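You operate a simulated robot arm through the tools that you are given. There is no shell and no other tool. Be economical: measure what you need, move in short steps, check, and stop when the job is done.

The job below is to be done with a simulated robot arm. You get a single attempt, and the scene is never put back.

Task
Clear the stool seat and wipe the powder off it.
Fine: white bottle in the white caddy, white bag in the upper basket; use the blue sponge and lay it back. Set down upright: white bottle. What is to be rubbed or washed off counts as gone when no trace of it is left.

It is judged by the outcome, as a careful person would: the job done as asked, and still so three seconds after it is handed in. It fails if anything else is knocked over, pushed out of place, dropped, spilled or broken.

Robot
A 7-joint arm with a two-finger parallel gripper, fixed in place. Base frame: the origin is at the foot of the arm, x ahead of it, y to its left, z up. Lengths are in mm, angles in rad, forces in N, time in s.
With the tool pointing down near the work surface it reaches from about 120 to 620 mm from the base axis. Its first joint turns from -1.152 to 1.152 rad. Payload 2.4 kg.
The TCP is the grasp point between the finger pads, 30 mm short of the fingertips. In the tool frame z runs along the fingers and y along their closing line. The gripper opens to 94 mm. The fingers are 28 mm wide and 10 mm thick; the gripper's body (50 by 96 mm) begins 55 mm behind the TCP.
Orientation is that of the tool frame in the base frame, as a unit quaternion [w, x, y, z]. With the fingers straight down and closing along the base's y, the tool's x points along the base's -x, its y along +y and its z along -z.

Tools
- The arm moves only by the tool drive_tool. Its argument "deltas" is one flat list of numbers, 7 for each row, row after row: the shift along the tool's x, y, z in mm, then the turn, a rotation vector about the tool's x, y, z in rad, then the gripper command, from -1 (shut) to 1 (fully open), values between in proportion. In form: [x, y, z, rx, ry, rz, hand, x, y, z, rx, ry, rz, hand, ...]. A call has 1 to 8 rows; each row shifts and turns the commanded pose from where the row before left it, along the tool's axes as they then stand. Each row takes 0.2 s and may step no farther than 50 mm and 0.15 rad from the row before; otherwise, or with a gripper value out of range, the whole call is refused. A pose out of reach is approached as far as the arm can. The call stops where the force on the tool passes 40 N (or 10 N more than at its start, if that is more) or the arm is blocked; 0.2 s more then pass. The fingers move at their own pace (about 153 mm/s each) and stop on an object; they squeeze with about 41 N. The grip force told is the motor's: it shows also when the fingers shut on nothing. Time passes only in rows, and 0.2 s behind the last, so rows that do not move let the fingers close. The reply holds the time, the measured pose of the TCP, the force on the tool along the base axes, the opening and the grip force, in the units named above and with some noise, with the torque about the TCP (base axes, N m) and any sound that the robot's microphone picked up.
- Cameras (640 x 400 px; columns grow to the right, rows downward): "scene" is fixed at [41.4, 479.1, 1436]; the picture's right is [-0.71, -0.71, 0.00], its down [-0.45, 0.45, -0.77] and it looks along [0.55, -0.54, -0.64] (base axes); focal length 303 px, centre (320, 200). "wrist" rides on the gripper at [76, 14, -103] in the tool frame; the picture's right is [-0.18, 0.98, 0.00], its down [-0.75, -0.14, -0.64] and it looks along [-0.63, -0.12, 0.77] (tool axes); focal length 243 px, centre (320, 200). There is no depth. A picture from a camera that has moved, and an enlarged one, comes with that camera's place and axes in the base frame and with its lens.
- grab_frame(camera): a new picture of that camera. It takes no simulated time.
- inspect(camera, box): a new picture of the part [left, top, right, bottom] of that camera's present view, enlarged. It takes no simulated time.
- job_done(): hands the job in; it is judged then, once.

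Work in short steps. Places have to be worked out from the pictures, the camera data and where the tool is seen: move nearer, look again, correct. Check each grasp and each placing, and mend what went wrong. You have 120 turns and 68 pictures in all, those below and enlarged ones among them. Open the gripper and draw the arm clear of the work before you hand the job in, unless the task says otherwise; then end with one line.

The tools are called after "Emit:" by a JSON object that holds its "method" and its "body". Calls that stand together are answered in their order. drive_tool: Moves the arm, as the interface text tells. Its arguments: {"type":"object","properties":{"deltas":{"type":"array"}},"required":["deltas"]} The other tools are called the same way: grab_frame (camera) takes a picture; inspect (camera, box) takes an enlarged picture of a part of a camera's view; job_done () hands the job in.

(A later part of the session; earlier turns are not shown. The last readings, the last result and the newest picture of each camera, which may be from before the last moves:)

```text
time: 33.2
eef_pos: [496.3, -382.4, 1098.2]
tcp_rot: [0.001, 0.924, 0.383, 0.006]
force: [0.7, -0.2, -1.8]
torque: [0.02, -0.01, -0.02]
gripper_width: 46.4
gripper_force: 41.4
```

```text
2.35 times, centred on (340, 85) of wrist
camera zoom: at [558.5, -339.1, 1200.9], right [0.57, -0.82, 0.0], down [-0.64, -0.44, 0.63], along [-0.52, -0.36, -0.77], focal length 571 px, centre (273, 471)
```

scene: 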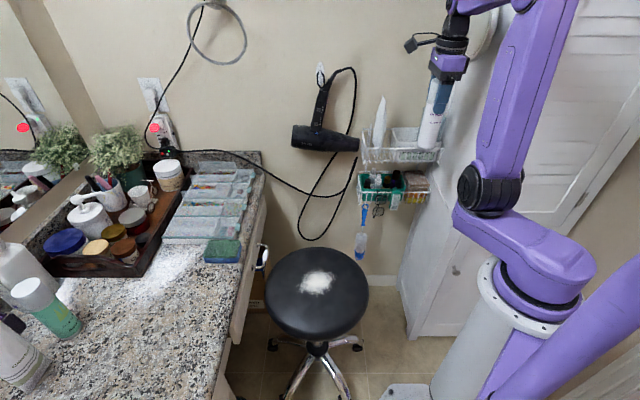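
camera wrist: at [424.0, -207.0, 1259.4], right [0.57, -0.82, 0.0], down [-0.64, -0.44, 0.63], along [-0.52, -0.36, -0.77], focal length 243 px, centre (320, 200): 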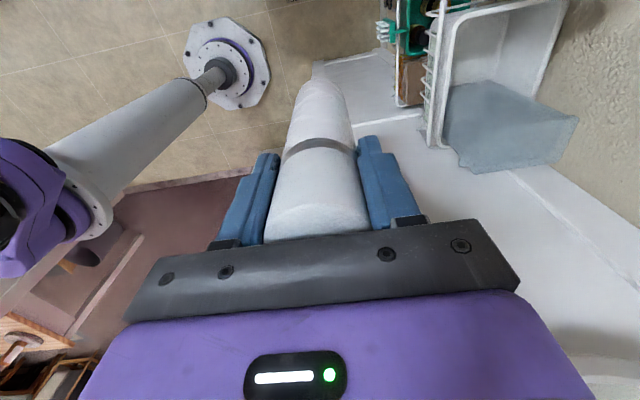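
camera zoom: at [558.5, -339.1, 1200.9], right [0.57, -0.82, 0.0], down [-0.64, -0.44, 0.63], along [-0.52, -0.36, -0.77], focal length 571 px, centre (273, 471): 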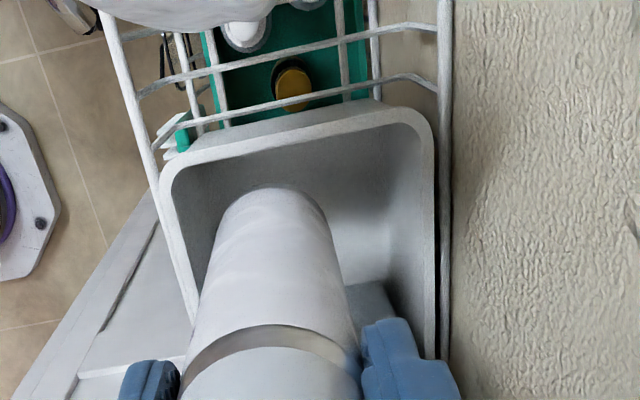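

The bottle is inside with visible gaps on each side. I keep lowering to contact.

Emit:
{"method": "drive_tool", "body": {"deltas": [0, 0, 12, 0, 0, 0, -1, 0, 0, 12, 0, 0, 0, -1, 0, 0, 6, 0, 0, 0, -1, 0, 0, 5, 0, 0, 0, -1]}}

Emit:
{"method": "drive_tool", "body": {"deltas": [0, 0, 4, 0, 0, 0, -1, 0, 0, 4, 0, 0, 0, -1, 0, 0, 0, 0, 0, 0, -1]}}

```text
time: 34.2
eef_pos: [496.9, -383.6, 1062.1]
tcp_rot: [0.001, 0.924, 0.383, 0.006]
force: [0.1, -0.1, -2.4]
torque: [0.0, 0.01, -0.02]
gripper_width: 46.3
gripper_force: 40.6
```

```text
time: 35.0
eef_pos: [496.3, -383.1, 1053.8]
tcp_rot: [0.001, 0.924, 0.384, 0.006]
force: [-0.3, -0.2, -2.1]
torque: [-0.03, 0.0, 0.01]
gripper_width: 46.2
gripper_force: 41.0
```

No contact yet, so I continue in 3 mm steps.

Emit:
{"method": "drive_tool", "body": {"deltas": [0, 0, 3, 0, 0, 0, -1, 0, 0, 3, 0, 0, 0, -1, 0, 0, 3, 0, 0, 0, -1, 0, 0, 0, 0, 0, 0, -1]}}

```text
time: 36.0
eef_pos: [495.9, -382.9, 1045.2]
tcp_rot: [0.001, 0.924, 0.383, 0.006]
force: [-1.0, 0.2, -2.2]
torque: [-0.04, 0.02, -0.02]
gripper_width: 46.1
gripper_force: 40.7
```

Emit:
{"method": "drive_tool", "body": {"deltas": [0, 0, 3, 0, 0, 0, -1, 0, 0, 3, 0, 0, 0, -1, 0, 0, 0, 0, 0, 0, -1]}}

Emit:
{"method": "inspect", "body": {"camera": "scene", "box": [350, 70, 460, 170]}}

```text
time: 36.8
eef_pos: [497.7, -382.8, 1041.3]
tcp_rot: [0.001, 0.924, 0.383, 0.007]
force: [0.3, -0.3, -2.5]
torque: [0.04, 0.03, 0.01]
gripper_width: 46.3
gripper_force: 40.9
```

```text
4.00 times, centred on (405, 120) of scene
camera zoom: at [41.5, 479.1, 1436.0], right [-0.71, -0.71, 0.0], down [-0.45, 0.45, -0.77], along [0.55, -0.54, -0.64], focal length 1211 px, centre (-20, 520)
```

zoom: 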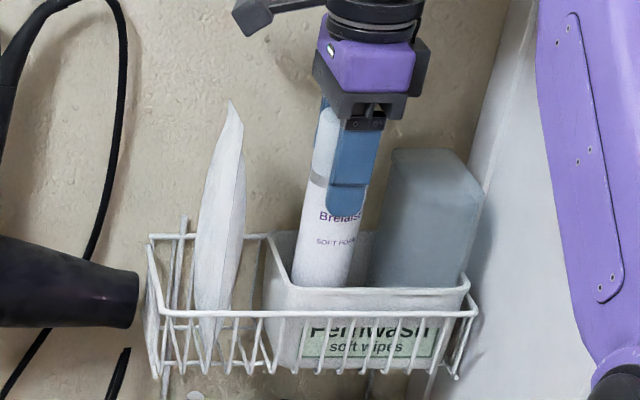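

Still free-hanging. I go on down in small steps.

Emit:
{"method": "drive_tool", "body": {"deltas": [0, 0, 3, 0, 0, 0, -1, 0, 0, 3, 0, 0, 0, -1, 0, 0, 2, 0, 0, 0, -1, 0, 0, 0, 0, 0, 0, -1]}}

```text
time: 37.8
eef_pos: [496.1, -383.8, 1031.5]
tcp_rot: [0.001, 0.924, 0.383, 0.007]
force: [-0.2, 0.2, -2.5]
torque: [-0.02, -0.02, 0.02]
gripper_width: 46.3
gripper_force: 41.1
```

Emit:
{"method": "drive_tool", "body": {"deltas": [0, 0, 3, 0, 0, 0, -1, 0, 0, 3, 0, 0, 0, -1, 0, 0, 3, 0, 0, 0, -1, 0, 0, 0, 0, 0, 0, -1]}}

```text
time: 38.8
eef_pos: [497.5, -384.8, 1024.3]
tcp_rot: [0.002, 0.924, 0.382, 0.006]
force: [0.4, -0.3, -3.3]
torque: [0.02, 0.02, -0.02]
gripper_width: 46.2
gripper_force: 41.0
```

Emit:
{"method": "drive_tool", "body": {"deltas": [0, 0, 3, 0, 0, 0, -1, 0, 0, 3, 0, 0, 0, -1, 0, 0, 3, 0, 0, 0, -1, 0, 0, 0, 0, 0, 0, -1]}}

Emit:
{"method": "inspect", "body": {"camera": "wrist", "box": [220, 0, 460, 170]}}

```text
time: 39.8
eef_pos: [496.5, -382.5, 1015.0]
tcp_rot: [0.001, 0.924, 0.382, 0.006]
force: [-1.8, 1.8, 12.5]
torque: [0.41, 0.49, -0.02]
gripper_width: 46.4
gripper_force: 40.3
```

```text
2.35 times, centred on (340, 85) of wrist
camera zoom: at [559.1, -339.8, 1118.0], right [0.57, -0.82, 0.01], down [-0.64, -0.43, 0.63], along [-0.52, -0.36, -0.77], focal length 571 px, centre (273, 471)
```

zoom: 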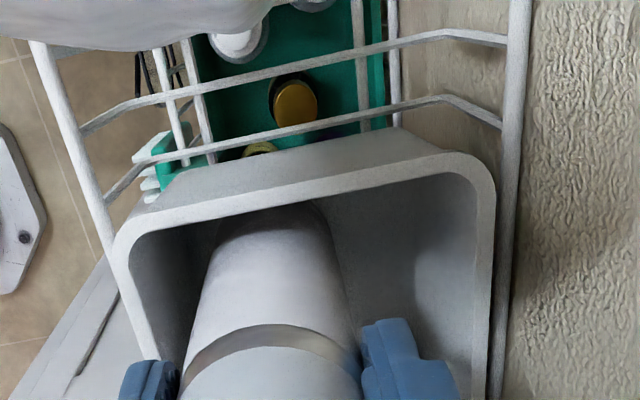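

The bottle has touched the caddy floor (about 15 N). I release with a small opening and look.

Emit:
{"method": "drive_tool", "body": {"deltas": [0, 0, -1, 0, 0, 0, -1, 0, 0, 0, 0, 0, 0, 0.1, 0, 0, 0, 0, 0, 0, 0.3, 0, 0, 0, 0, 0, 0, 0.3]}}

Emit:
{"method": "inspect", "body": {"camera": "scene", "box": [350, 70, 460, 170]}}

```text
time: 40.8
eef_pos: [497.3, -383.6, 1014.5]
tcp_rot: [0.002, 0.924, 0.382, 0.007]
force: [0.4, 0.3, -0.1]
torque: [0.02, -0.01, -0.01]
gripper_width: 61.3
gripper_force: 0.0
```

```text
4.00 times, centred on (405, 120) of scene
camera zoom: at [41.4, 479.1, 1436.0], right [-0.71, -0.71, 0.0], down [-0.45, 0.45, -0.77], along [0.55, -0.54, -0.64], focal length 1211 px, centre (-20, 520)
```

zoom: 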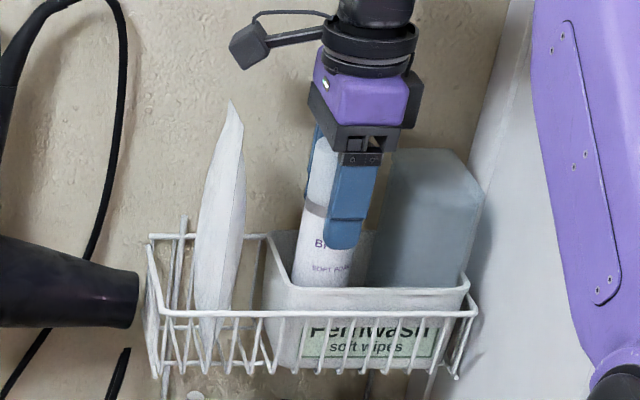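

The bottle stays put. I withdraw straight up and back away.

Emit:
{"method": "drive_tool", "body": {"deltas": [0, 0, -15, 0, 0, 0, 0.4, 0, 0, -30, 0, 0, 0, 0.4, 0, 0, -40, 0, 0, 0, 0.4, 0, 0, -40, 0, 0, 0, 0.4, 0, -40, 0, 0, 0, 0, 0.4, 0, -45, 0, 0, 0, 0, 0.4, 0, -45, 0, 0, 0, 0, 0.4]}}

Emit:
{"method": "grab_frame", "body": {"camera": "scene"}}

Emit:
{"method": "inspect", "body": {"camera": "scene", "box": [350, 70, 460, 170]}}

```text
time: 42.4
eef_pos: [400.5, -291.7, 1141.0]
tcp_rot: [0.002, 0.923, 0.384, 0.007]
force: [-0.7, 0.2, -0.9]
torque: [-0.01, -0.02, 0.01]
gripper_width: 65.9
gripper_force: 0.1
```

```text
21 pictures are left
```

scene: 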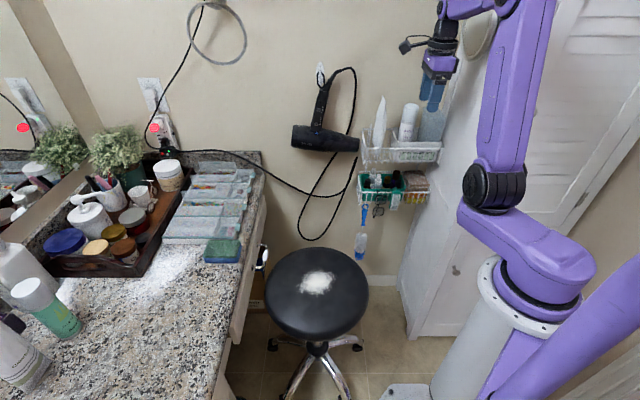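

```text
4.00 times, centred on (405, 120) of scene
camera zoom: at [41.4, 479.1, 1436.0], right [-0.71, -0.71, 0.0], down [-0.45, 0.45, -0.77], along [0.55, -0.54, -0.64], focal length 1211 px, centre (-20, 520)
```

zoom: 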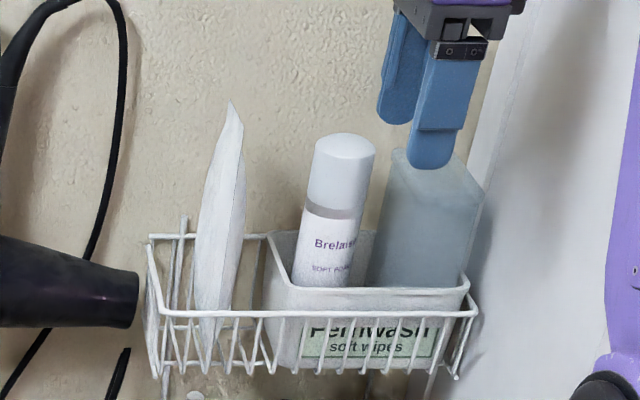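

The bottle stands upright in the white caddy and the bag in the upper basket. The sponge is near (650,268) with its top at z≈771, and I already have the yaw to grip it across its short side. I move over it at height.

Emit:
{"method": "drive_tool", "body": {"deltas": [40, -17, 10, 0, 0, 0, 1, 44, -17, 10, 0, 0, 0, 1, 44, -17, 10, 0, 0, 0, 1, 44, -17, 10, 0, 0, 0, 1, 44, -17, 10, 0, 0, 0, 1, 44, -17, 10, 0, 0, 0, 1, 44, -17, 10, 0, 0, 0, 1]}}

Emit:
{"method": "drive_tool", "body": {"deltas": [44, -17, 10, 0, 0, 0, 1, 44, -17, 10, 0, 0, 0, 1, 44, -17, 15, 0, 0, 0, 1, 44, -17, 20, 0, 0, 0, 1, 44, -17, 20, 0, 0, 0, 1, 44, -13, 20, 0, 0, 0, 1, 10, 0, 30, 0, 0, 0, 1]}}

Emit:
{"method": "grab_frame", "body": {"camera": "wrist"}}

```text
time: 44.0
eef_pos: [535.1, 10.8, 1072.1]
tcp_rot: [0.001, 0.924, 0.382, 0.006]
force: [-0.3, -0.5, 1.4]
torque: [0.02, 0.03, 0.01]
gripper_width: 94.1
gripper_force: 0.1
```

```text
refused: row 4 steps farther than a row can; nothing moved
```

```text
19 pictures are left
camera wrist: at [598.3, 53.6, 1174.6], right [0.57, -0.82, 0.01], down [-0.64, -0.43, 0.63], along [-0.52, -0.36, -0.77], focal length 243 px, centre (320, 200)
```

wrist: 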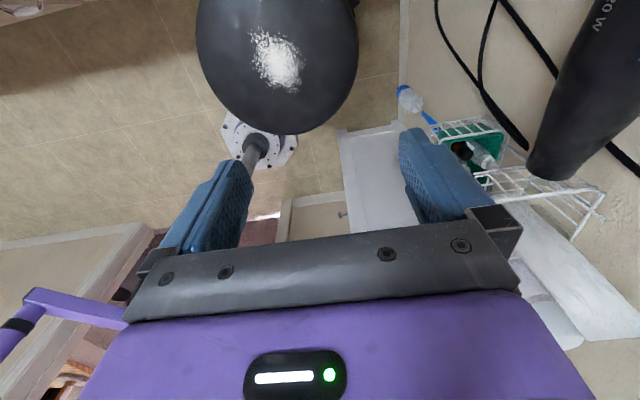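

A row in the second call was too long, so it was refused and nothing moved. I repeat it with shorter rows.

Emit:
{"method": "drive_tool", "body": {"deltas": [40, -15, 15, 0, 0, 0, 1, 40, -15, 15, 0, 0, 0, 1, 40, -15, 15, 0, 0, 0, 1, 40, -15, 15, 0, 0, 0, 1, 40, -15, 15, 0, 0, 0, 1, 40, -15, 15, 0, 0, 0, 1, 24, -9, 15, 0, 0, 0, 1]}}

Emit:
{"method": "grab_frame", "body": {"camera": "wrist"}}

```text
time: 45.6
eef_pos: [645.9, 256.1, 973.4]
tcp_rot: [0.002, 0.924, 0.382, 0.004]
force: [-0.4, -0.1, -0.3]
torque: [-0.03, -0.01, 0.03]
gripper_width: 94.3
gripper_force: 0.1
out of reach, approached as far as the arm can: row 7
```

```text
18 pictures are left
camera wrist: at [710.0, 299.9, 1075.8], right [0.56, -0.83, 0.0], down [-0.64, -0.43, 0.64], along [-0.52, -0.36, -0.77], focal length 243 px, centre (320, 200)
```

wrist: 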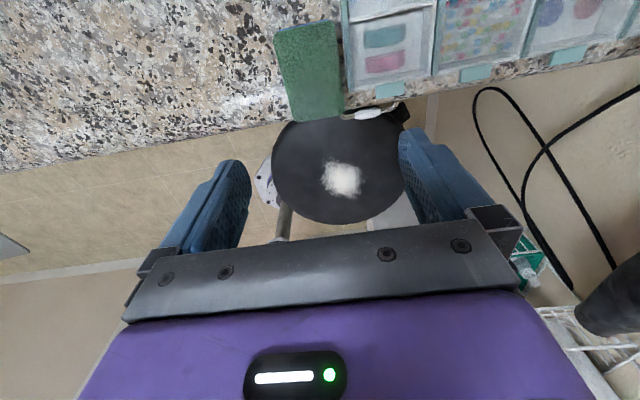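

The sponge centre is about (653,270) and its wall-side edge sits only about 9 mm from the organizer. I check that gap more closely.

Emit:
{"method": "inspect", "body": {"camera": "scene", "box": [190, 225, 255, 270]}}

Emit:
{"method": "inspect", "body": {"camera": "wrist", "box": [250, 0, 410, 130]}}

```text
8.89 times, centred on (222, 248) of scene
camera zoom: at [41.4, 479.1, 1436.0], right [-0.71, -0.71, 0.0], down [-0.45, 0.45, -0.77], along [0.55, -0.54, -0.64], focal length 2691 px, centre (1187, -222)
```

zoom: 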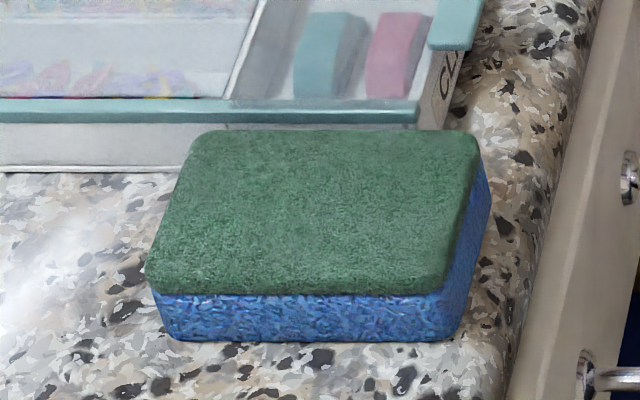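

```text
3.08 times, centred on (330, 65) of wrist
camera zoom: at [710.0, 299.9, 1075.8], right [0.56, -0.83, 0.0], down [-0.64, -0.43, 0.64], along [-0.52, -0.36, -0.77], focal length 746 px, centre (289, 615)
```

zoom: 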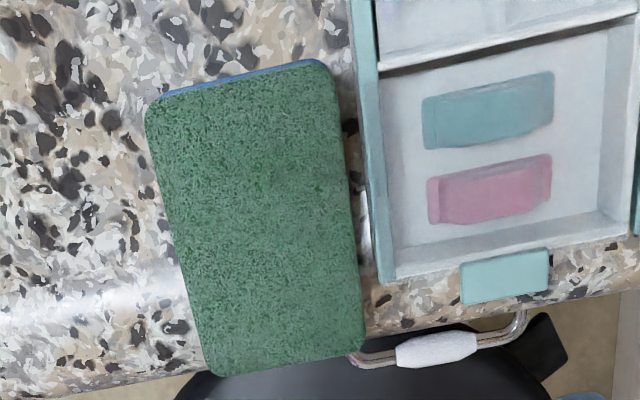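

The organizer ends at q≈624 while the sponge reaches q≈605, so I can grip its free end without entering the narrow gap. Then I'll pull it clear and regrip at the centre. Descending beside that end.

Emit:
{"method": "drive_tool", "body": {"deltas": [-31, -11, 20, 0, 0, 0, 1, 0, 0, 40, 0, 0, 0, 1, 0, 0, 40, 0, 0, 0, 1, 0, 0, 40, 0, 0, 0, 1, 0, 0, 0, 0, 0, 0, 1]}}

Emit:
{"method": "grab_frame", "body": {"camera": "wrist"}}

```text
time: 46.8
eef_pos: [621.7, 243.3, 831.3]
tcp_rot: [0.001, 0.924, 0.383, 0.006]
force: [0.5, 0.1, -0.5]
torque: [-0.01, -0.01, 0.01]
gripper_width: 94.4
gripper_force: 0.0
```

```text
15 pictures are left
camera wrist: at [683.9, 287.2, 934.9], right [0.56, -0.83, 0.01], down [-0.64, -0.43, 0.63], along [-0.52, -0.36, -0.77], focal length 243 px, centre (320, 200)
```

wrist: 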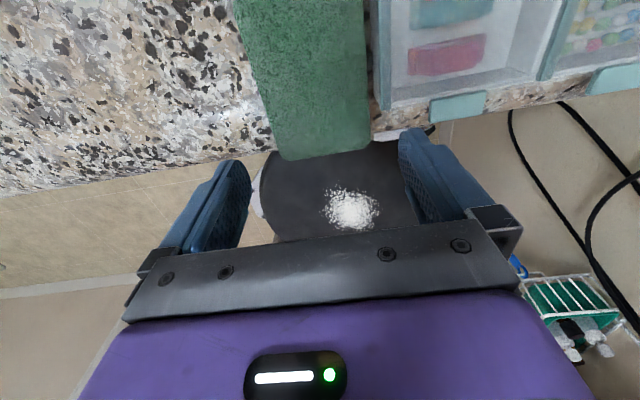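

The +n finger will pass just beside the organizer's end. I shift 3 mm further out, descend so the tips reach about z 750, and close.

Emit:
{"method": "drive_tool", "body": {"deltas": [-4, 3, 25, 0, 0, 0, 1, 0, 0, 15, 0, 0, 0, 1, 0, 0, 10, 0, 0, 0, 1, 0, 0, 0, 0, 0, 0, 1]}}

Emit:
{"method": "drive_tool", "body": {"deltas": [0, 0, 0, 0, 0, 0, -1, 0, 0, 0, 0, 0, 0, -1, 0, 0, 0, 0, 0, 0, -1]}}

```text
time: 47.8
eef_pos: [621.6, 237.9, 782.7]
tcp_rot: [0.001, 0.924, 0.382, 0.006]
force: [0.0, 0.7, 0.1]
torque: [0.02, -0.02, 0.01]
gripper_width: 93.7
gripper_force: 0.0
```

```text
time: 48.6
eef_pos: [620.4, 238.9, 782.3]
tcp_rot: [0.001, 0.924, 0.383, 0.006]
force: [0.1, -0.6, -0.4]
torque: [0.01, 0.01, -0.01]
gripper_width: 64.6
gripper_force: 41.0
```

It's gripped at 64.6 mm. I lift slightly, move 32 mm away from the organizer, set it down and release.

Emit:
{"method": "drive_tool", "body": {"deltas": [0, 0, -5, 0, 0, 0, -1, 0, -16, 0, 0, 0, 0, -1, 0, -16, 0, 0, 0, 0, -1, 0, 0, 5, 0, 0, 0, -1, 0, 0, 0, 0, 0, 0, -1, 0, 0, 0, 0, 0, 0, 1, 0, 0, 0, 0, 0, 0, 1]}}

Emit:
{"method": "drive_tool", "body": {"deltas": [0, 0, -40, 0, 0, 0, 1, 30, 0, 0, 0, 0, 0, 1, 14, 0, 0, 0, 0, 0, 1]}}

Emit:
{"method": "grab_frame", "body": {"camera": "wrist"}}

```text
time: 50.2
eef_pos: [597.7, 261.2, 781.7]
tcp_rot: [0.001, 0.924, 0.383, 0.006]
force: [-0.3, 0.0, 1.2]
torque: [-0.05, 0.02, 0.0]
gripper_width: 94.0
gripper_force: 0.1
```

```text
time: 51.0
eef_pos: [622.9, 287.3, 823.1]
tcp_rot: [0.002, 0.924, 0.382, 0.005]
force: [0.1, 0.5, 0.9]
torque: [0.0, 0.04, -0.02]
gripper_width: 94.2
gripper_force: 0.0
out of reach, approached as far as the arm can: row 3
```

```text
14 pictures are left
camera wrist: at [685.4, 331.9, 925.5], right [0.57, -0.82, 0.0], down [-0.64, -0.43, 0.63], along [-0.52, -0.36, -0.77], focal length 243 px, centre (320, 200)
```

wrist: 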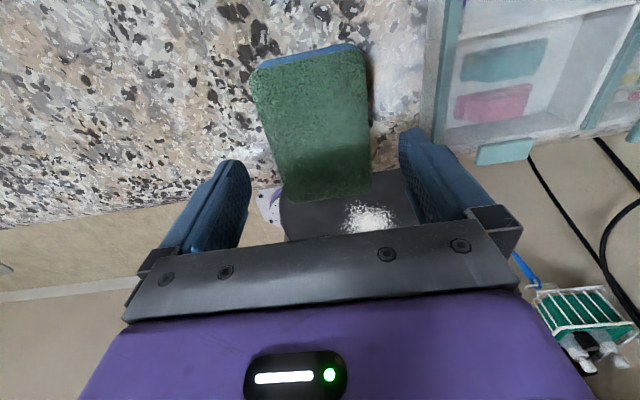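

The sponge is centred beneath the tool and clear of the organizer. I descend and grip at its middle.

Emit:
{"method": "drive_tool", "body": {"deltas": [0, -2, 20, 0, 0, 0, 1, 0, 0, 20, 0, 0, 0, 1, 0, 0, 0, 0, 0, 0, -1, 0, 0, 0, 0, 0, 0, -1, 0, 0, 0, 0, 0, 0, -1]}}

```text
time: 52.2
eef_pos: [617.2, 286.7, 782.9]
tcp_rot: [0.001, 0.924, 0.383, 0.006]
force: [-0.2, 0.7, -0.9]
torque: [0.0, 0.0, 0.04]
gripper_width: 66.7
gripper_force: 40.6
out of reach, approached as far as the arm can: row 2
```

It's held at 66.7 mm. I estimate the seat at z≈597 and the powder at q≈330–448, p_n≈237–327. I lift and carry the sponge over the powder.

Emit:
{"method": "drive_tool", "body": {"deltas": [0, 0, -40, 0, 0, 0, -1, -20, 0, -35, 0, 0, 0, -1, -40, 8, 0, 0, 0, 0, -1, -40, 8, 0, 0, 0, 0, -1, -40, 8, 0, 0, 0, 0, -1, -40, 8, 0, 0, 0, 0, -1, -40, 8, 0, 0, 0, 0, -1, -30, 8, 0, 0, 0, 0, -1]}}

Emit:
{"method": "drive_tool", "body": {"deltas": [0, 0, 45, 0, 0, 0, -1, 0, 0, 45, 0, 0, 0, -1, 0, 0, 45, 0, 0, 0, -1, 0, 0, 30, 0, 0, 0, -1]}}

Emit:
{"method": "grab_frame", "body": {"camera": "scene"}}

```text
time: 54.0
eef_pos: [472.5, 74.8, 858.1]
tcp_rot: [0.0, 0.924, 0.383, 0.007]
force: [-1.1, 0.0, -0.3]
torque: [0.01, -0.05, 0.0]
gripper_width: 66.9
gripper_force: 41.6
```

```text
time: 55.0
eef_pos: [474.5, 75.9, 690.9]
tcp_rot: [0.0, 0.924, 0.383, 0.006]
force: [-0.7, 0.3, -0.1]
torque: [0.01, 0.02, 0.0]
gripper_width: 66.9
gripper_force: 41.2
```

```text
13 pictures are left
```

scene: 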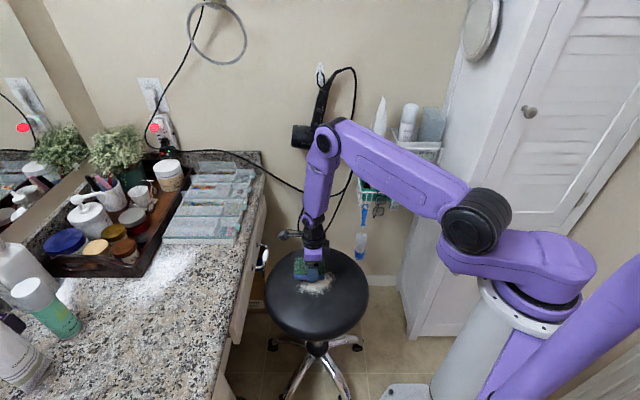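

The sponge hangs level over the powder. I move to the near side of it and lower to find contact.

Emit:
{"method": "drive_tool", "body": {"deltas": [0, -40, 15, 0, 0, 0, -1, 0, -25, 15, 0, 0, 0, -1, 0, 0, 6, 0, 0, 0, -1, 0, 0, 4, 0, 0, 0, -1, 0, 0, 3, 0, 0, 0, -1]}}

```text
time: 56.2
eef_pos: [429.7, 121.1, 648.6]
tcp_rot: [0.001, 0.924, 0.383, 0.007]
force: [-0.6, 0.2, 0.7]
torque: [0.03, 0.01, 0.02]
gripper_width: 66.8
gripper_force: 41.0
```

Emit:
{"method": "drive_tool", "body": {"deltas": [0, 0, 3, 0, 0, 0, -1, 0, 0, 3, 0, 0, 0, -1, 0, 0, 3, 0, 0, 0, -1]}}

```text
time: 57.0
eef_pos: [429.8, 122.0, 639.1]
tcp_rot: [0.001, 0.924, 0.383, 0.007]
force: [-0.1, -0.3, -0.1]
torque: [-0.02, -0.01, 0.01]
gripper_width: 66.6
gripper_force: 40.6
```

Emit:
{"method": "drive_tool", "body": {"deltas": [0, 0, 2, 0, 0, 0, -1, 0, 0, 2, 0, 0, 0, -1, 0, 0, 2, 0, 0, 0, -1]}}

```text
time: 57.8
eef_pos: [429.6, 122.4, 633.7]
tcp_rot: [0.001, 0.924, 0.383, 0.007]
force: [-0.1, 0.2, -0.2]
torque: [0.0, 0.0, 0.03]
gripper_width: 66.7
gripper_force: 41.2
```

Emit:
{"method": "drive_tool", "body": {"deltas": [0, 0, 2, 0, 0, 0, -1, 0, 0, 2, 0, 0, 0, -1, 0, 0, 2, 0, 0, 0, -1]}}

Emit:
{"method": "inspect", "body": {"camera": "scene", "box": [260, 230, 380, 310]}}

```text
time: 58.3
eef_pos: [430.3, 121.0, 633.2]
tcp_rot: [0.001, 0.924, 0.383, 0.008]
force: [-1.8, 0.1, 12.3]
torque: [-0.15, 0.05, -0.02]
gripper_width: 66.6
gripper_force: 41.2
stopped in row 2: the force on the tool passed its limit at 46 N (the readings are from after the stop); the commanded pose is now the measured one
```

```text
5.00 times, centred on (320, 270) of scene
camera zoom: at [41.2, 479.0, 1436.0], right [-0.71, -0.71, 0.0], down [-0.45, 0.45, -0.77], along [0.55, -0.54, -0.64], focal length 1514 px, centre (320, -150)
```

zoom: 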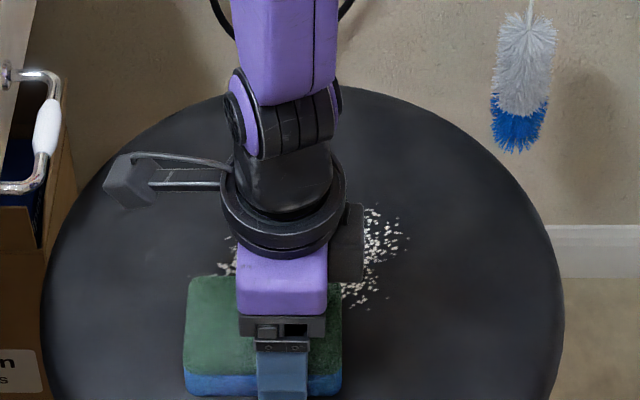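

Contact is at z≈633 with about 12 N. The sponge's centre sits roughly 12 mm to +q of the TCP. I start the first stroke across the powder toward the wall.

Emit:
{"method": "drive_tool", "body": {"deltas": [0, 16, 0, 0, 0, 0, -1, 0, 16, 0, 0, 0, 0, -1, 0, 16, 0, 0, 0, 0, -1, 0, 16, 0, 0, 0, 0, -1, 0, 16, 0, 0, 0, 0, -1, 0, 16, 0, 0, 0, 0, -1, 0, 16, 0, 0, 0, 0, -1, 0, 16, 0, 0, 0, 0, -1]}}

```text
time: 60.1
eef_pos: [516.6, 32.6, 632.7]
tcp_rot: [0.001, 0.924, 0.383, 0.007]
force: [-0.4, -0.5, 0.1]
torque: [-0.01, -0.02, -0.04]
gripper_width: 66.7
gripper_force: 40.9
out of reach, approached as far as the arm can: row 2
```

The force faded to zero by the end of the stroke. I press down slightly to regain contact here.

Emit:
{"method": "drive_tool", "body": {"deltas": [0, 0, 1, 0, 0, 0, -1, 0, 0, 1, 0, 0, 0, -1]}}

```text
time: 60.7
eef_pos: [518.7, 34.2, 632.5]
tcp_rot: [0.002, 0.923, 0.384, 0.008]
force: [-4.8, 1.2, 20.8]
torque: [-0.07, 0.02, -0.01]
gripper_width: 66.7
gripper_force: 41.0
```

Contact is good at 21 N. I stroke back over the same lane.

Emit:
{"method": "drive_tool", "body": {"deltas": [0, -16, 0, 0, 0, 0, -1, 0, -16, 0, 0, 0, 0, -1, 0, -16, 0, 0, 0, 0, -1, 0, -16, 0, 0, 0, 0, -1, 0, -16, 0, 0, 0, 0, -1, 0, -16, 0, 0, 0, 0, -1, 0, -16, 0, 0, 0, 0, -1, 0, -16, 0, 0, 0, 0, -1]}}

Emit:
{"method": "inspect", "body": {"camera": "scene", "box": [260, 230, 380, 310]}}

```text
time: 62.5
eef_pos: [430.9, 123.9, 633.0]
tcp_rot: [0.001, 0.925, 0.38, 0.01]
force: [12.5, -14.0, 27.8]
torque: [0.15, -0.16, -0.02]
gripper_width: 66.9
gripper_force: 41.1
```

```text
5.00 times, centred on (320, 270) of scene
camera zoom: at [41.3, 478.7, 1436.1], right [-0.71, -0.71, 0.0], down [-0.45, 0.45, -0.77], along [0.55, -0.54, -0.64], focal length 1514 px, centre (320, -150)
```

zoom: 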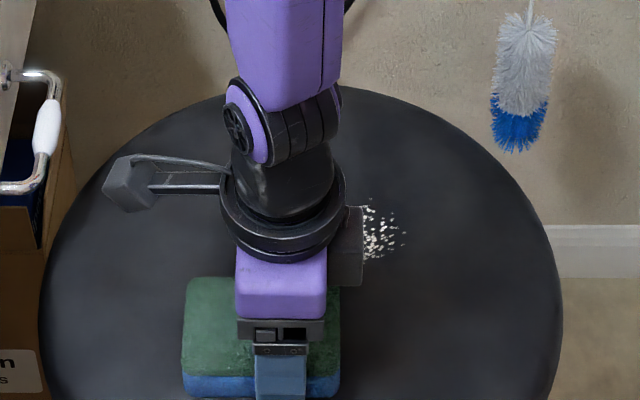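

Wiping removes the powder, and what's left lies to the low-q side. I shift the lane 48 mm and stroke there.

Emit:
{"method": "drive_tool", "body": {"deltas": [-16, 0, -0.5, 0, 0, 0, -1, -16, 0, 0, 0, 0, 0, -1, -16, 0, 0, 0, 0, 0, -1]}}

Emit:
{"method": "drive_tool", "body": {"deltas": [0, 16, 0, 0, 0, 0, -1, 0, 16, 0, 0, 0, 0, -1, 0, 16, 0, 0, 0, 0, -1, 0, 16, 0, 0, 0, 0, -1, 0, 16, 0, 0, 0, 0, -1, 0, 16, 0, 0, 0, 0, -1, 0, 16, 0, 0, 0, 0, -1, 0, 12, 0, 0, 0, 0, -1]}}

```text
time: 63.4
eef_pos: [393.4, 92.4, 630.6]
tcp_rot: [-0.001, 0.924, 0.382, 0.006]
force: [-3.3, -1.0, 13.7]
torque: [-0.07, -0.03, -0.11]
gripper_width: 66.8
gripper_force: 41.3
stopped in row 3: the force on the tool passed its limit at 47 N (the readings are from after the stop); the commanded pose is now the measured one
```

```text
time: 63.7
eef_pos: [396.7, 90.4, 631.8]
tcp_rot: [-0.005, 0.921, 0.39, 0.003]
force: [-1.2, -0.3, 6.9]
torque: [-0.07, -0.17, -0.04]
gripper_width: 67.0
gripper_force: 40.8
stopped in row 1: the force on the tool passed its limit at 42 N (the readings are from after the stop); the commanded pose is now the measured one
```

Force spikes stopped both moves. I ease up 1 mm and stroke with shorter steps.

Emit:
{"method": "drive_tool", "body": {"deltas": [0, 8, -1, 0, 0, 0, -1, 0, 10, 0, 0, 0, 0, -1, 0, 10, 0, 0, 0, 0, -1, 0, 10, 0, 0, 0, 0, -1, 0, 10, 0, 0, 0, 0, -1, 0, 10, 0, 0, 0, 0, -1, 0, 10, 0, 0, 0, 0, -1, 0, 10, 0, 0, 0, 0, -1]}}

Emit:
{"method": "drive_tool", "body": {"deltas": [0, 10, 0, 0, 0, 0, -1, 0, 10, 0, 0, 0, 0, -1, 0, 10, 0, 0, 0, 0, -1, 0, 10, 0, 0, 0, 0, -1, 0, 10, 0, 0, 0, 0, -1]}}

```text
time: 64.4
eef_pos: [406.5, 80.4, 631.0]
tcp_rot: [-0.008, 0.92, 0.393, 0.0]
force: [-2.6, 0.5, 10.0]
torque: [-0.12, -0.24, -0.07]
gripper_width: 66.6
gripper_force: 40.9
stopped in row 3: the force on the tool passed its limit at 42 N (the readings are from after the stop); the commanded pose is now the measured one
```

```text
time: 64.8
eef_pos: [411.7, 77.5, 631.8]
tcp_rot: [-0.015, 0.917, 0.398, -0.006]
force: [-2.6, -0.3, 9.0]
torque: [-0.15, -0.23, -0.08]
gripper_width: 66.7
gripper_force: 41.0
stopped in row 2: the force on the tool passed its limit at 41 N (the readings are from after the stop); the commanded pose is now the measured one
```

The tool has drifted about 0.04 rad in tilt. I lift 8 mm, correct the orientation, and set down again more gently.

Emit:
{"method": "drive_tool", "body": {"deltas": [0, 0, -8, 0, 0, 0, -1, 0, -15, 0, -0.037, 0.011, 0.033, -1, 0, 0, 4, 0, 0, 0, -1, 0, 0, 2, 0, 0, 0, -1, 0, 0, 0, 0, 0, 0, -1]}}

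```text
time: 66.0
eef_pos: [400.9, 87.7, 633.6]
tcp_rot: [0.0, 0.924, 0.383, 0.007]
force: [-0.6, 0.4, 0.0]
torque: [0.0, 0.06, -0.02]
gripper_width: 66.8
gripper_force: 41.1
```

Emit:
{"method": "drive_tool", "body": {"deltas": [0, 0, 0.7, 0, 0, 0, -1, 0, 0, 0.7, 0, 0, 0, -1]}}

```text
time: 66.6
eef_pos: [402.1, 88.3, 633.3]
tcp_rot: [0.001, 0.924, 0.382, 0.006]
force: [-0.1, -0.1, 0.0]
torque: [-0.01, -0.01, 0.0]
gripper_width: 66.9
gripper_force: 41.5
```

Emit:
{"method": "drive_tool", "body": {"deltas": [0, 0, 0.7, 0, 0, 0, -1, 0, 0, 0.7, 0, 0, 0, -1]}}

```text
time: 67.2
eef_pos: [401.2, 87.2, 632.8]
tcp_rot: [0.001, 0.924, 0.382, 0.007]
force: [-0.2, 0.4, 6.4]
torque: [-0.05, 0.32, -0.02]
gripper_width: 66.9
gripper_force: 41.2
```

Light contact at 6 N. I stroke toward the wall.

Emit:
{"method": "drive_tool", "body": {"deltas": [0, 10, 0, 0, 0, 0, -1, 0, 12, 0, 0, 0, 0, -1, 0, 12, 0, 0, 0, 0, -1, 0, 12, 0, 0, 0, 0, -1, 0, 12, 0, 0, 0, 0, -1, 0, 12, 0, 0, 0, 0, -1, 0, 12, 0, 0, 0, 0, -1, 0, 12, 0, 0, 0, 0, -1]}}

```text
time: 67.8
eef_pos: [406.1, 83.4, 630.8]
tcp_rot: [-0.005, 0.923, 0.384, 0.001]
force: [-3.5, 1.7, 11.7]
torque: [-0.26, -0.07, -0.04]
gripper_width: 67.0
gripper_force: 41.1
stopped in row 2: the force on the tool passed its limit at 47 N (the readings are from after the stop); the commanded pose is now the measured one
```

Strokes toward the wall dip into the seat here, while the stroke back went well. I lift, move to the wall side and wipe back from there.

Emit:
{"method": "drive_tool", "body": {"deltas": [0, 0, -10, -0.013, 0.005, 0.003, -1, -2, 35, 0, 0, 0, 0, -1, 0, 35, 0, 0, 0, 0, -1, 0, 35, 0, 0, 0, 0, -1, 0, 0, 5, 0, 0, 0, -1, 0, 0, 1.5, 0, 0, 0, -1, 0, 0, 0, 0, 0, 0, -1]}}

```text
time: 69.4
eef_pos: [478.9, 6.6, 633.5]
tcp_rot: [0.0, 0.924, 0.383, 0.007]
force: [0.0, 0.6, 0.2]
torque: [-0.01, -0.03, 0.0]
gripper_width: 66.9
gripper_force: 40.3
```

Emit:
{"method": "drive_tool", "body": {"deltas": [0, 0, 1, 0, 0, 0, -1, 0, 0, 1, 0, 0, 0, -1]}}

```text
time: 70.0
eef_pos: [478.0, 7.4, 633.9]
tcp_rot: [0.001, 0.924, 0.383, 0.007]
force: [-0.3, -0.1, -1.5]
torque: [0.04, -0.01, 0.0]
gripper_width: 66.9
gripper_force: 41.0
```

Emit:
{"method": "drive_tool", "body": {"deltas": [0, 0, 0.8, 0, 0, 0, -1, 0, 0, 0.8, 0, 0, 0, -1]}}

```text
time: 70.6
eef_pos: [479.1, 6.4, 631.5]
tcp_rot: [0.001, 0.923, 0.384, 0.007]
force: [0.0, -1.0, 7.0]
torque: [-0.07, 0.26, 0.01]
gripper_width: 67.1
gripper_force: 40.6
```

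Light contact at 7 N. I press a touch more and stroke back from the wall side with moderate steps.

Emit:
{"method": "drive_tool", "body": {"deltas": [0, -8, 0.3, 0, 0, 0, -1, 0, -14, 0, 0, 0, 0, -1, 0, -14, 0, 0, 0, 0, -1, 0, -14, 0, 0, 0, 0, -1, 0, -14, 0, 0, 0, 0, -1, 0, -14, 0, 0, 0, 0, -1, 0, -14, 0, 0, 0, 0, -1, 0, -14, 0, 0, 0, 0, -1]}}

Emit:
{"method": "inspect", "body": {"camera": "scene", "box": [260, 230, 380, 310]}}

```text
time: 72.4
eef_pos: [405.3, 82.2, 630.5]
tcp_rot: [0.002, 0.924, 0.383, 0.008]
force: [12.5, -9.7, 19.7]
torque: [0.07, -0.06, -0.05]
gripper_width: 66.9
gripper_force: 40.6
```

```text
5.00 times, centred on (320, 270) of scene
camera zoom: at [41.3, 478.9, 1436.1], right [-0.71, -0.71, 0.0], down [-0.45, 0.45, -0.77], along [0.55, -0.54, -0.64], focal length 1514 px, centre (320, -150)
```

zoom: 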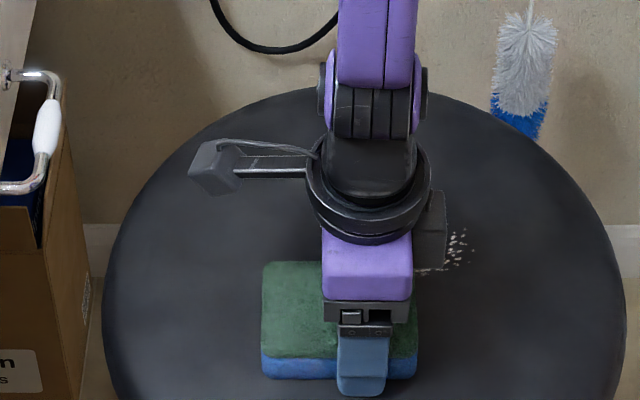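

Some powder remains, and the stool has rolled about 40 mm sideways (−q) from my lateral drag. I drag it back with the sponge pressed on, then check.

Emit:
{"method": "drive_tool", "body": {"deltas": [7, 0, 0, 0, 0, 0, -1, 8, 0, 0, 0, 0, 0, -1, 8, 0, 0, 0, 0, 0, -1, 8, 0, 0, 0, 0, 0, -1, 8, 0, 0, 0, 0, 0, -1]}}

Emit:
{"method": "inspect", "body": {"camera": "scene", "box": [260, 230, 380, 310]}}

```text
time: 73.6
eef_pos: [430.5, 110.2, 630.4]
tcp_rot: [0.001, 0.924, 0.383, 0.006]
force: [5.4, -5.9, 22.1]
torque: [0.03, 0.0, 0.0]
gripper_width: 66.7
gripper_force: 41.2
```

```text
5.00 times, centred on (320, 270) of scene
camera zoom: at [41.2, 478.9, 1436.1], right [-0.71, -0.71, 0.0], down [-0.45, 0.45, -0.77], along [0.55, -0.54, -0.64], focal length 1514 px, centre (320, -150)
```

zoom: 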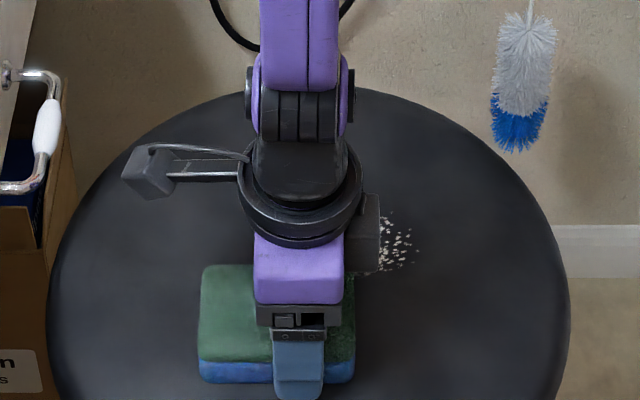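

The stool is nearly back, so I nudge 5 mm more. Then I lift clear without dragging, go to the wall side of the residue (q≈305–355, p_n≈270–335) and lower.

Emit:
{"method": "drive_tool", "body": {"deltas": [5, 0, 0, 0, 0, 0, -1, 0, 0, -12, 0, 0, 0, -1, -30, 30, 0, 0, 0, 0, -1, -32, 30, 0, 0, 0, 0, -1, 0, 46, 0, 0, 0, 0, -1, 0, 0, 5, 0, 0, 0, -1, 0, 0, 2, 0, 0, 0, -1, 0, 0, 0, 0, 0, 0, -1]}}

Emit:
{"method": "drive_tool", "body": {"deltas": [0, 0, 1, 0, 0, 0, -1, 0, 0, 1, 0, 0, 0, -1]}}

```text
time: 75.4
eef_pos: [460.0, 0.2, 634.5]
tcp_rot: [0.0, 0.924, 0.383, 0.007]
force: [0.6, -0.1, 0.5]
torque: [0.0, -0.01, 0.04]
gripper_width: 66.9
gripper_force: 40.8
out of reach, approached as far as the arm can: row 5
```

```text
time: 76.0
eef_pos: [460.1, 0.3, 633.2]
tcp_rot: [0.0, 0.924, 0.383, 0.006]
force: [-0.1, 0.2, -0.4]
torque: [0.02, 0.0, 0.01]
gripper_width: 67.0
gripper_force: 41.6
```

Emit:
{"method": "drive_tool", "body": {"deltas": [0, 0, 0.8, 0, 0, 0, -1, 0, 0, 0.8, 0, 0, 0, -1]}}

```text
time: 76.6
eef_pos: [460.9, -0.6, 631.9]
tcp_rot: [0.0, 0.923, 0.384, 0.006]
force: [-0.1, 0.4, 0.1]
torque: [-0.01, 0.01, 0.0]
gripper_width: 66.8
gripper_force: 41.6
```

Emit:
{"method": "drive_tool", "body": {"deltas": [0, 0, 0.8, 0, 0, 0, -1, 0, 0, 0.8, 0, 0, 0, -1]}}

```text
time: 77.2
eef_pos: [461.4, 0.2, 629.9]
tcp_rot: [0.0, 0.923, 0.384, 0.007]
force: [-1.1, 0.0, 7.9]
torque: [0.06, 0.13, 0.03]
gripper_width: 66.4
gripper_force: 41.3
```

Contact again at 8 N. I stroke back away from the wall.

Emit:
{"method": "drive_tool", "body": {"deltas": [0, -8, 0.4, 0, 0, 0, -1, 0, -14, 0, 0, 0, 0, -1, 0, -14, 0, 0, 0, 0, -1, 0, -14, 0, 0, 0, 0, -1, 0, -14, 0, 0, 0, 0, -1, 0, -14, 0, 0, 0, 0, -1, 0, -14, 0, 0, 0, 0, -1, 0, 0, -15, 0, 0, 0, -1]}}

Emit:
{"method": "drive_tool", "body": {"deltas": [20, -30, -45, 0, 0, 0, -1, 40, 0, -20, 0, 0, 0, -1, 40, 0, -20, 0, 0, 0, -1, 40, 0, -20, 0, 0, 0, -1]}}

Emit:
{"method": "inspect", "body": {"camera": "scene", "box": [260, 230, 380, 310]}}

```text
time: 79.0
eef_pos: [393.7, 66.7, 646.0]
tcp_rot: [-0.001, 0.923, 0.384, 0.005]
force: [-0.4, 0.6, 0.2]
torque: [-0.04, -0.01, 0.02]
gripper_width: 66.5
gripper_force: 40.9
```

```text
refused: row 1 steps farther than a row can; nothing moved
```

```text
5.00 times, centred on (320, 270) of scene
camera zoom: at [41.4, 479.1, 1436.0], right [-0.71, -0.71, 0.0], down [-0.45, 0.45, -0.77], along [0.55, -0.54, -0.64], focal length 1514 px, centre (320, -150)
```

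zoom: 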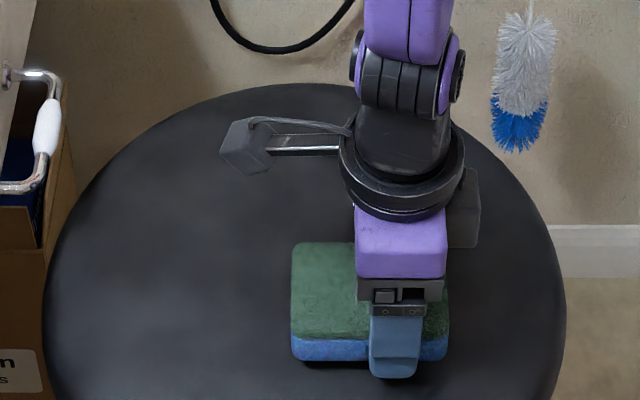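

The visible seat is clean and the stool is back within a couple of millimetres. I lift away toward the counter and check the whole seat.

Emit:
{"method": "drive_tool", "body": {"deltas": [0, 0, -45, 0, 0, 0, -1, 0, 0, -45, 0, 0, 0, -1, 20, 0, -40, 0, 0, 0, -1, 25, 0, -40, 0, 0, 0, -1, 30, 0, -35, 0, 0, 0, -1, 45, 0, -15, 0, 0, 0, -1, 45, 0, 0, 0, 0, 0, -1, 45, 0, 0, 0, 0, 0, -1]}}

Emit:
{"method": "inspect", "body": {"camera": "scene", "box": [255, 235, 385, 340]}}

```text
time: 80.8
eef_pos: [536.7, 209.2, 853.3]
tcp_rot: [0.0, 0.924, 0.383, 0.006]
force: [-0.4, 0.1, -0.3]
torque: [0.0, 0.01, -0.01]
gripper_width: 66.9
gripper_force: 40.6
out of reach, approached as far as the arm can: row 4
```

```text
3.81 times, centred on (320, 288) of scene
camera zoom: at [41.4, 479.1, 1436.0], right [-0.71, -0.71, 0.0], down [-0.45, 0.45, -0.77], along [0.55, -0.54, -0.64], focal length 1153 px, centre (320, -133)
```

zoom: 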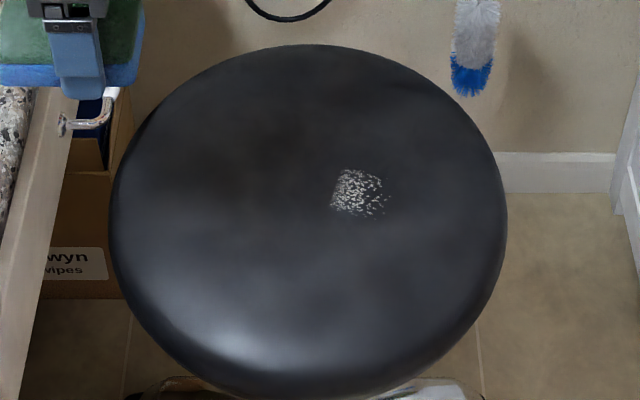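

A roughly 50×50 mm patch remains at q≈316–367, p_n≈249–300, so the last stroke evidently lost contact. I go back and press more firmly.

Emit:
{"method": "drive_tool", "body": {"deltas": [-40, 18, 0, 0, 0, 0, -1, -40, 18, 0, 0, 0, 0, -1, -40, 18, 0, 0, 0, 0, -1, -40, 18, 0, 0, 0, 0, -1, -39, 12, 0, 0, 0, 0, -1, 0, 0, 45, 0, 0, 0, -1, 0, 0, 45, 0, 0, 0, -1, 0, 0, 45, 0, 0, 0, -1]}}

Emit:
{"method": "drive_tool", "body": {"deltas": [0, 0, 45, 0, 0, 0, -1, 0, 0, 30, 0, 0, 0, -1, 0, 0, 6, 0, 0, 0, -1, 0, 0, 2, 0, 0, 0, -1, 0, 0, 0, 0, 0, 0, -1]}}

```text
time: 82.6
eef_pos: [457.1, 11.2, 717.0]
tcp_rot: [0.0, 0.923, 0.385, 0.007]
force: [1.0, -1.0, -0.6]
torque: [0.0, -0.01, 0.02]
gripper_width: 66.9
gripper_force: 40.4
```

```text
time: 83.8
eef_pos: [459.7, 12.3, 634.2]
tcp_rot: [0.0, 0.924, 0.383, 0.006]
force: [-0.6, -0.8, -0.5]
torque: [-0.01, -0.01, -0.01]
gripper_width: 66.8
gripper_force: 41.1
```

Emit:
{"method": "drive_tool", "body": {"deltas": [0, 0, 1, 0, 0, 0, -1, 0, 0, 1, 0, 0, 0, -1, 0, 0, 1, 0, 0, 0, -1]}}

Emit:
{"method": "drive_tool", "body": {"deltas": [0, 0, 0.7, 0, 0, 0, -1, 0, 0, 0.7, 0, 0, 0, -1]}}

```text
time: 84.6
eef_pos: [457.7, 11.6, 630.9]
tcp_rot: [0.001, 0.924, 0.383, 0.007]
force: [-0.6, 1.3, 5.8]
torque: [-0.06, 0.12, -0.04]
gripper_width: 66.8
gripper_force: 40.7
```

```text
time: 85.2
eef_pos: [460.4, 10.4, 630.7]
tcp_rot: [-0.001, 0.923, 0.384, 0.007]
force: [-3.5, -0.1, 12.7]
torque: [-0.1, 0.03, -0.01]
gripper_width: 66.9
gripper_force: 40.0
stopped in row 2: the force on the tool passed its limit at 43 N (the readings are from after the stop); the commanded pose is now the measured one
```

Firm contact now at about 13 N. I stroke back slowly and read the force midway.

Emit:
{"method": "drive_tool", "body": {"deltas": [0, -6, 0.4, 0, 0, 0, -1, 0, -10, 0, 0, 0, 0, -1, 0, -10, 0, 0, 0, 0, -1, 0, -10, 0, 0, 0, 0, -1]}}

Emit:
{"method": "drive_tool", "body": {"deltas": [0, -10, 0, 0, 0, 0, -1, 0, -10, 0, 0, 0, 0, -1, 0, -10, 0, 0, 0, 0, -1, 0, -10, 0, 0, 0, 0, -1]}}

Emit:
{"method": "inspect", "body": {"camera": "scene", "box": [255, 235, 385, 340]}}

```text
time: 86.2
eef_pos: [434.3, 35.0, 631.0]
tcp_rot: [0.0, 0.923, 0.385, 0.009]
force: [10.5, -4.8, 27.7]
torque: [0.18, 0.48, -0.32]
gripper_width: 66.1
gripper_force: 41.2
```

```text
time: 87.4
eef_pos: [409.0, 62.7, 630.5]
tcp_rot: [0.002, 0.924, 0.382, 0.009]
force: [-0.1, -2.1, 3.6]
torque: [0.0, 0.2, 0.04]
gripper_width: 66.7
gripper_force: 41.4
stopped in row 4: the force on the tool passed its limit at 46 N (the readings are from after the stop); the commanded pose is now the measured one
```

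```text
3.81 times, centred on (320, 288) of scene
camera zoom: at [41.3, 479.1, 1436.0], right [-0.71, -0.71, 0.0], down [-0.45, 0.45, -0.77], along [0.55, -0.54, -0.64], focal length 1153 px, centre (320, -133)
```

zoom: 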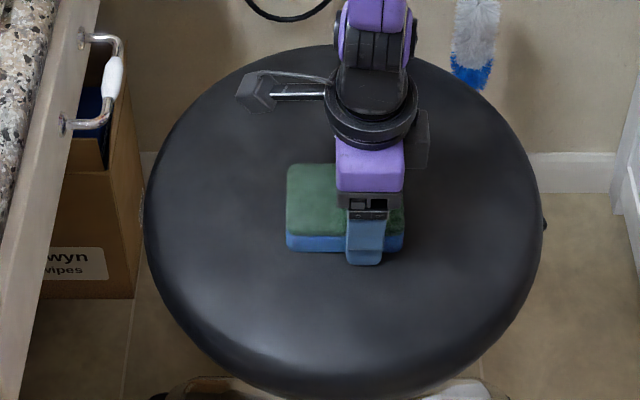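

The patch may be covered by the arm, and the stool has again slid about 32 mm toward −q. I lift, set the sponge over where the patch now sits, and drag the stool back to its place.

Emit:
{"method": "drive_tool", "body": {"deltas": [0, 0, -8, 0, 0, 0, -1, -25, 10, 0, 0, 0, 0, -1, -13, 15, 0, 0, 0, 0, -1, 0, 0, 5, 0, 0, 0, -1, 0, 0, 1.5, 0, 0, 0, -1, 0, 0, 1, 0, 0, 0, -1, 0, 0, 0, 0, 0, 0, -1]}}

```text
time: 89.0
eef_pos: [399.7, 19.6, 630.7]
tcp_rot: [0.002, 0.924, 0.382, 0.01]
force: [0.9, 0.4, -0.4]
torque: [0.0, 0.0, -0.02]
gripper_width: 66.8
gripper_force: 41.2
```

Emit:
{"method": "drive_tool", "body": {"deltas": [0, 0, 0.8, 0, 0, 0, -1, 0, 0, 0.8, 0, 0, 0, -1, 0, 0, 0, 0, 0, 0, -1]}}

```text
time: 89.8
eef_pos: [400.3, 17.6, 630.3]
tcp_rot: [0.0, 0.924, 0.383, 0.01]
force: [-2.3, -0.5, 9.2]
torque: [0.05, 0.42, 0.06]
gripper_width: 67.0
gripper_force: 40.8
stopped in row 3: the force on the tool passed its limit at 42 N (the readings are from after the stop); the commanded pose is now the measured one
```

Contact at 9 N. I drag toward +q with a small back-and-forth rub.

Emit:
{"method": "drive_tool", "body": {"deltas": [6, 0, 0.2, 0, 0, 0, -1, 7, -8, 0, 0, 0, 0, -1, 7, -8, 0, 0, 0, 0, -1, 7, 0, 0, 0, 0, 0, -1, 6, -8, 0, 0, 0, 0, -1]}}

Emit:
{"method": "drive_tool", "body": {"deltas": [0, -10, 0, 0, 0, 0, -1, 0, -10, 0, 0, 0, 0, -1, 0, -8, 0, 0, 0, 0, -1]}}

```text
time: 91.0
eef_pos: [408.3, 58.4, 630.4]
tcp_rot: [0.001, 0.924, 0.383, 0.012]
force: [3.4, -1.6, 3.4]
torque: [0.04, 0.06, -0.01]
gripper_width: 67.1
gripper_force: 41.6
```

```text
time: 91.8
eef_pos: [389.9, 78.2, 631.5]
tcp_rot: [0.003, 0.924, 0.382, 0.013]
force: [9.6, -4.3, 12.5]
torque: [0.1, 0.21, -0.01]
gripper_width: 66.6
gripper_force: 40.9
```

I lift off and move aside to check the seat.

Emit:
{"method": "drive_tool", "body": {"deltas": [0, 0, -30, 0, 0, 0, -1, 0, 0, -40, 0, 0, 0, -1, 30, 0, -35, 0, 0, 0, -1, 40, 0, -25, 0, 0, 0, -1, 45, 0, 0, 0, 0, 0, -1, 45, 0, 0, 0, 0, 0, -1]}}

Emit:
{"method": "inspect", "body": {"camera": "scene", "box": [255, 235, 385, 340]}}

```text
time: 93.2
eef_pos: [490.0, 185.8, 757.7]
tcp_rot: [0.001, 0.923, 0.384, 0.01]
force: [-0.4, 1.1, -0.4]
torque: [-0.02, -0.01, -0.01]
gripper_width: 66.6
gripper_force: 41.2
out of reach, approached as far as the arm can: row 4
```

```text
3.81 times, centred on (320, 288) of scene
camera zoom: at [41.4, 479.0, 1436.0], right [-0.71, -0.71, 0.0], down [-0.45, 0.45, -0.77], along [0.55, -0.54, -0.64], focal length 1153 px, centre (320, -133)
```

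zoom: 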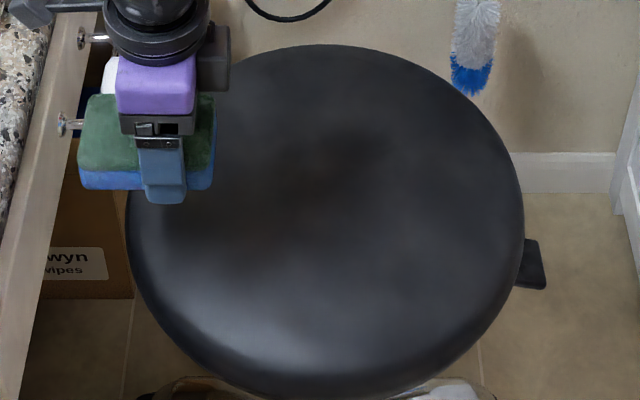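

The seat is clean. The stool still sits about 18 mm off toward −q, so I use the sponge for one gentle press-and-drag to bring it back.

Emit:
{"method": "drive_tool", "body": {"deltas": [-40, 15, 0, 0, 0, 0, -1, -40, 15, 0, 0, 0, 0, -1, -20, 10, 30, 0, 0, 0, -1, 0, 0, 45, 0, 0, 0, -1, 0, 0, 45, 0, 0, 0, -1, 0, 0, 4, 0, 0, 0, -1, 0, 0, 0, 0, 0, 0, -1]}}

Emit:
{"method": "drive_tool", "body": {"deltas": [0, 0, 1, 0, 0, 0, -1, 0, 0, 1, 0, 0, 0, -1]}}

```text
time: 94.8
eef_pos: [454.3, 89.6, 631.7]
tcp_rot: [0.001, 0.924, 0.383, 0.011]
force: [0.1, 0.5, 0.2]
torque: [0.04, -0.01, -0.01]
gripper_width: 66.6
gripper_force: 41.0
```

```text
time: 95.4
eef_pos: [452.1, 89.0, 630.9]
tcp_rot: [0.001, 0.924, 0.383, 0.011]
force: [-0.6, 0.0, 4.3]
torque: [-0.09, 0.14, 0.0]
gripper_width: 67.0
gripper_force: 40.5
```

Emit:
{"method": "drive_tool", "body": {"deltas": [0, 0, 0.5, 0, 0, 0, -1, 5, 0, 0.2, 0, 0, 0, -1, 6, 0, 0, 0, 0, 0, -1, 6, 0, 0, 0, 0, 0, -1, 5, 0, 0, 0, 0, 0, -1, 0, 0, 0, 0, 0, 0, -1]}}

```text
time: 96.8
eef_pos: [468.0, 105.4, 630.7]
tcp_rot: [0.0, 0.924, 0.383, 0.012]
force: [-1.4, -1.2, 15.7]
torque: [0.14, 0.55, -0.02]
gripper_width: 66.6
gripper_force: 41.1
```

I lift away and carry the sponge back toward the counter.

Emit:
{"method": "drive_tool", "body": {"deltas": [0, 0, -20, 0, 0, 0, -1, 0, 0, -45, 0, 0, 0, -1, 0, 0, -45, 0, 0, 0, -1, 0, 0, -45, 0, 0, 0, -1, 0, 0, -45, 0, 0, 0, -1, 35, -2, -25, 0, 0, 0, -1, 40, -2, 0, 0, 0, 0, -1, 40, -2, 0, 0, 0, 0, -1]}}

Emit:
{"method": "drive_tool", "body": {"deltas": [40, -2, 0, 0, 0, 0, -1, 40, -1, 0, 0, 0, 0, -1, 39, -1, 0, 0, 0, 0, -1, 0, 0, 25, 0, 0, 0, -1, 0, 0, 25, 0, 0, 0, -1]}}

Emit:
{"method": "grab_frame", "body": {"camera": "scene"}}

```text
time: 98.6
eef_pos: [539.8, 189.7, 859.3]
tcp_rot: [0.001, 0.923, 0.384, 0.01]
force: [1.6, 0.3, -0.1]
torque: [0.02, 0.02, -0.01]
gripper_width: 66.8
gripper_force: 40.8
```

```text
time: 99.8
eef_pos: [622.7, 276.8, 810.6]
tcp_rot: [0.0, 0.924, 0.383, 0.011]
force: [0.9, -0.6, -0.7]
torque: [-0.05, 0.01, 0.01]
gripper_width: 66.7
gripper_force: 41.5
```

```text
4 pictures are left
```

scene: 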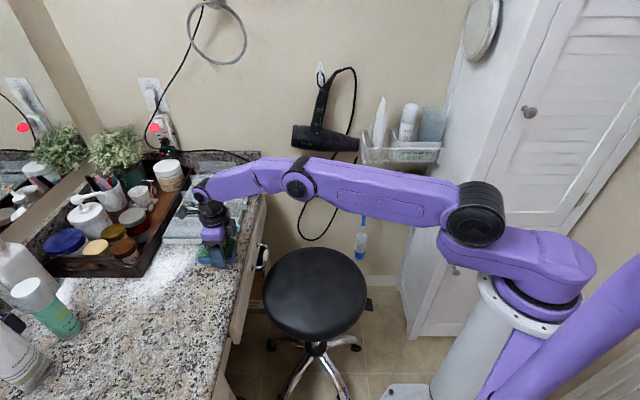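

The stool is back in place and the seat is clean. I lower the sponge onto the counter.

Emit:
{"method": "drive_tool", "body": {"deltas": [0, 0, 15, 0, 0, 0, -1, 0, 0, 8, 0, 0, 0, -1, 0, 0, 3, 0, 0, 0, -1, 0, 0, 0, 0, 0, 0, -1]}}

Emit:
{"method": "drive_tool", "body": {"deltas": [0, 0, 1, 0, 0, 0, -1, 0, 0, 0, 0, 0, 0, -1]}}

```text
time: 100.8
eef_pos: [622.7, 276.4, 783.4]
tcp_rot: [0.0, 0.924, 0.383, 0.01]
force: [-0.5, -0.4, 0.5]
torque: [-0.02, -0.02, 0.05]
gripper_width: 66.8
gripper_force: 41.0
```

```text
time: 101.4
eef_pos: [623.3, 276.0, 783.9]
tcp_rot: [0.0, 0.924, 0.383, 0.011]
force: [0.7, -0.4, -0.5]
torque: [-0.03, 0.0, -0.02]
gripper_width: 66.9
gripper_force: 41.0
```

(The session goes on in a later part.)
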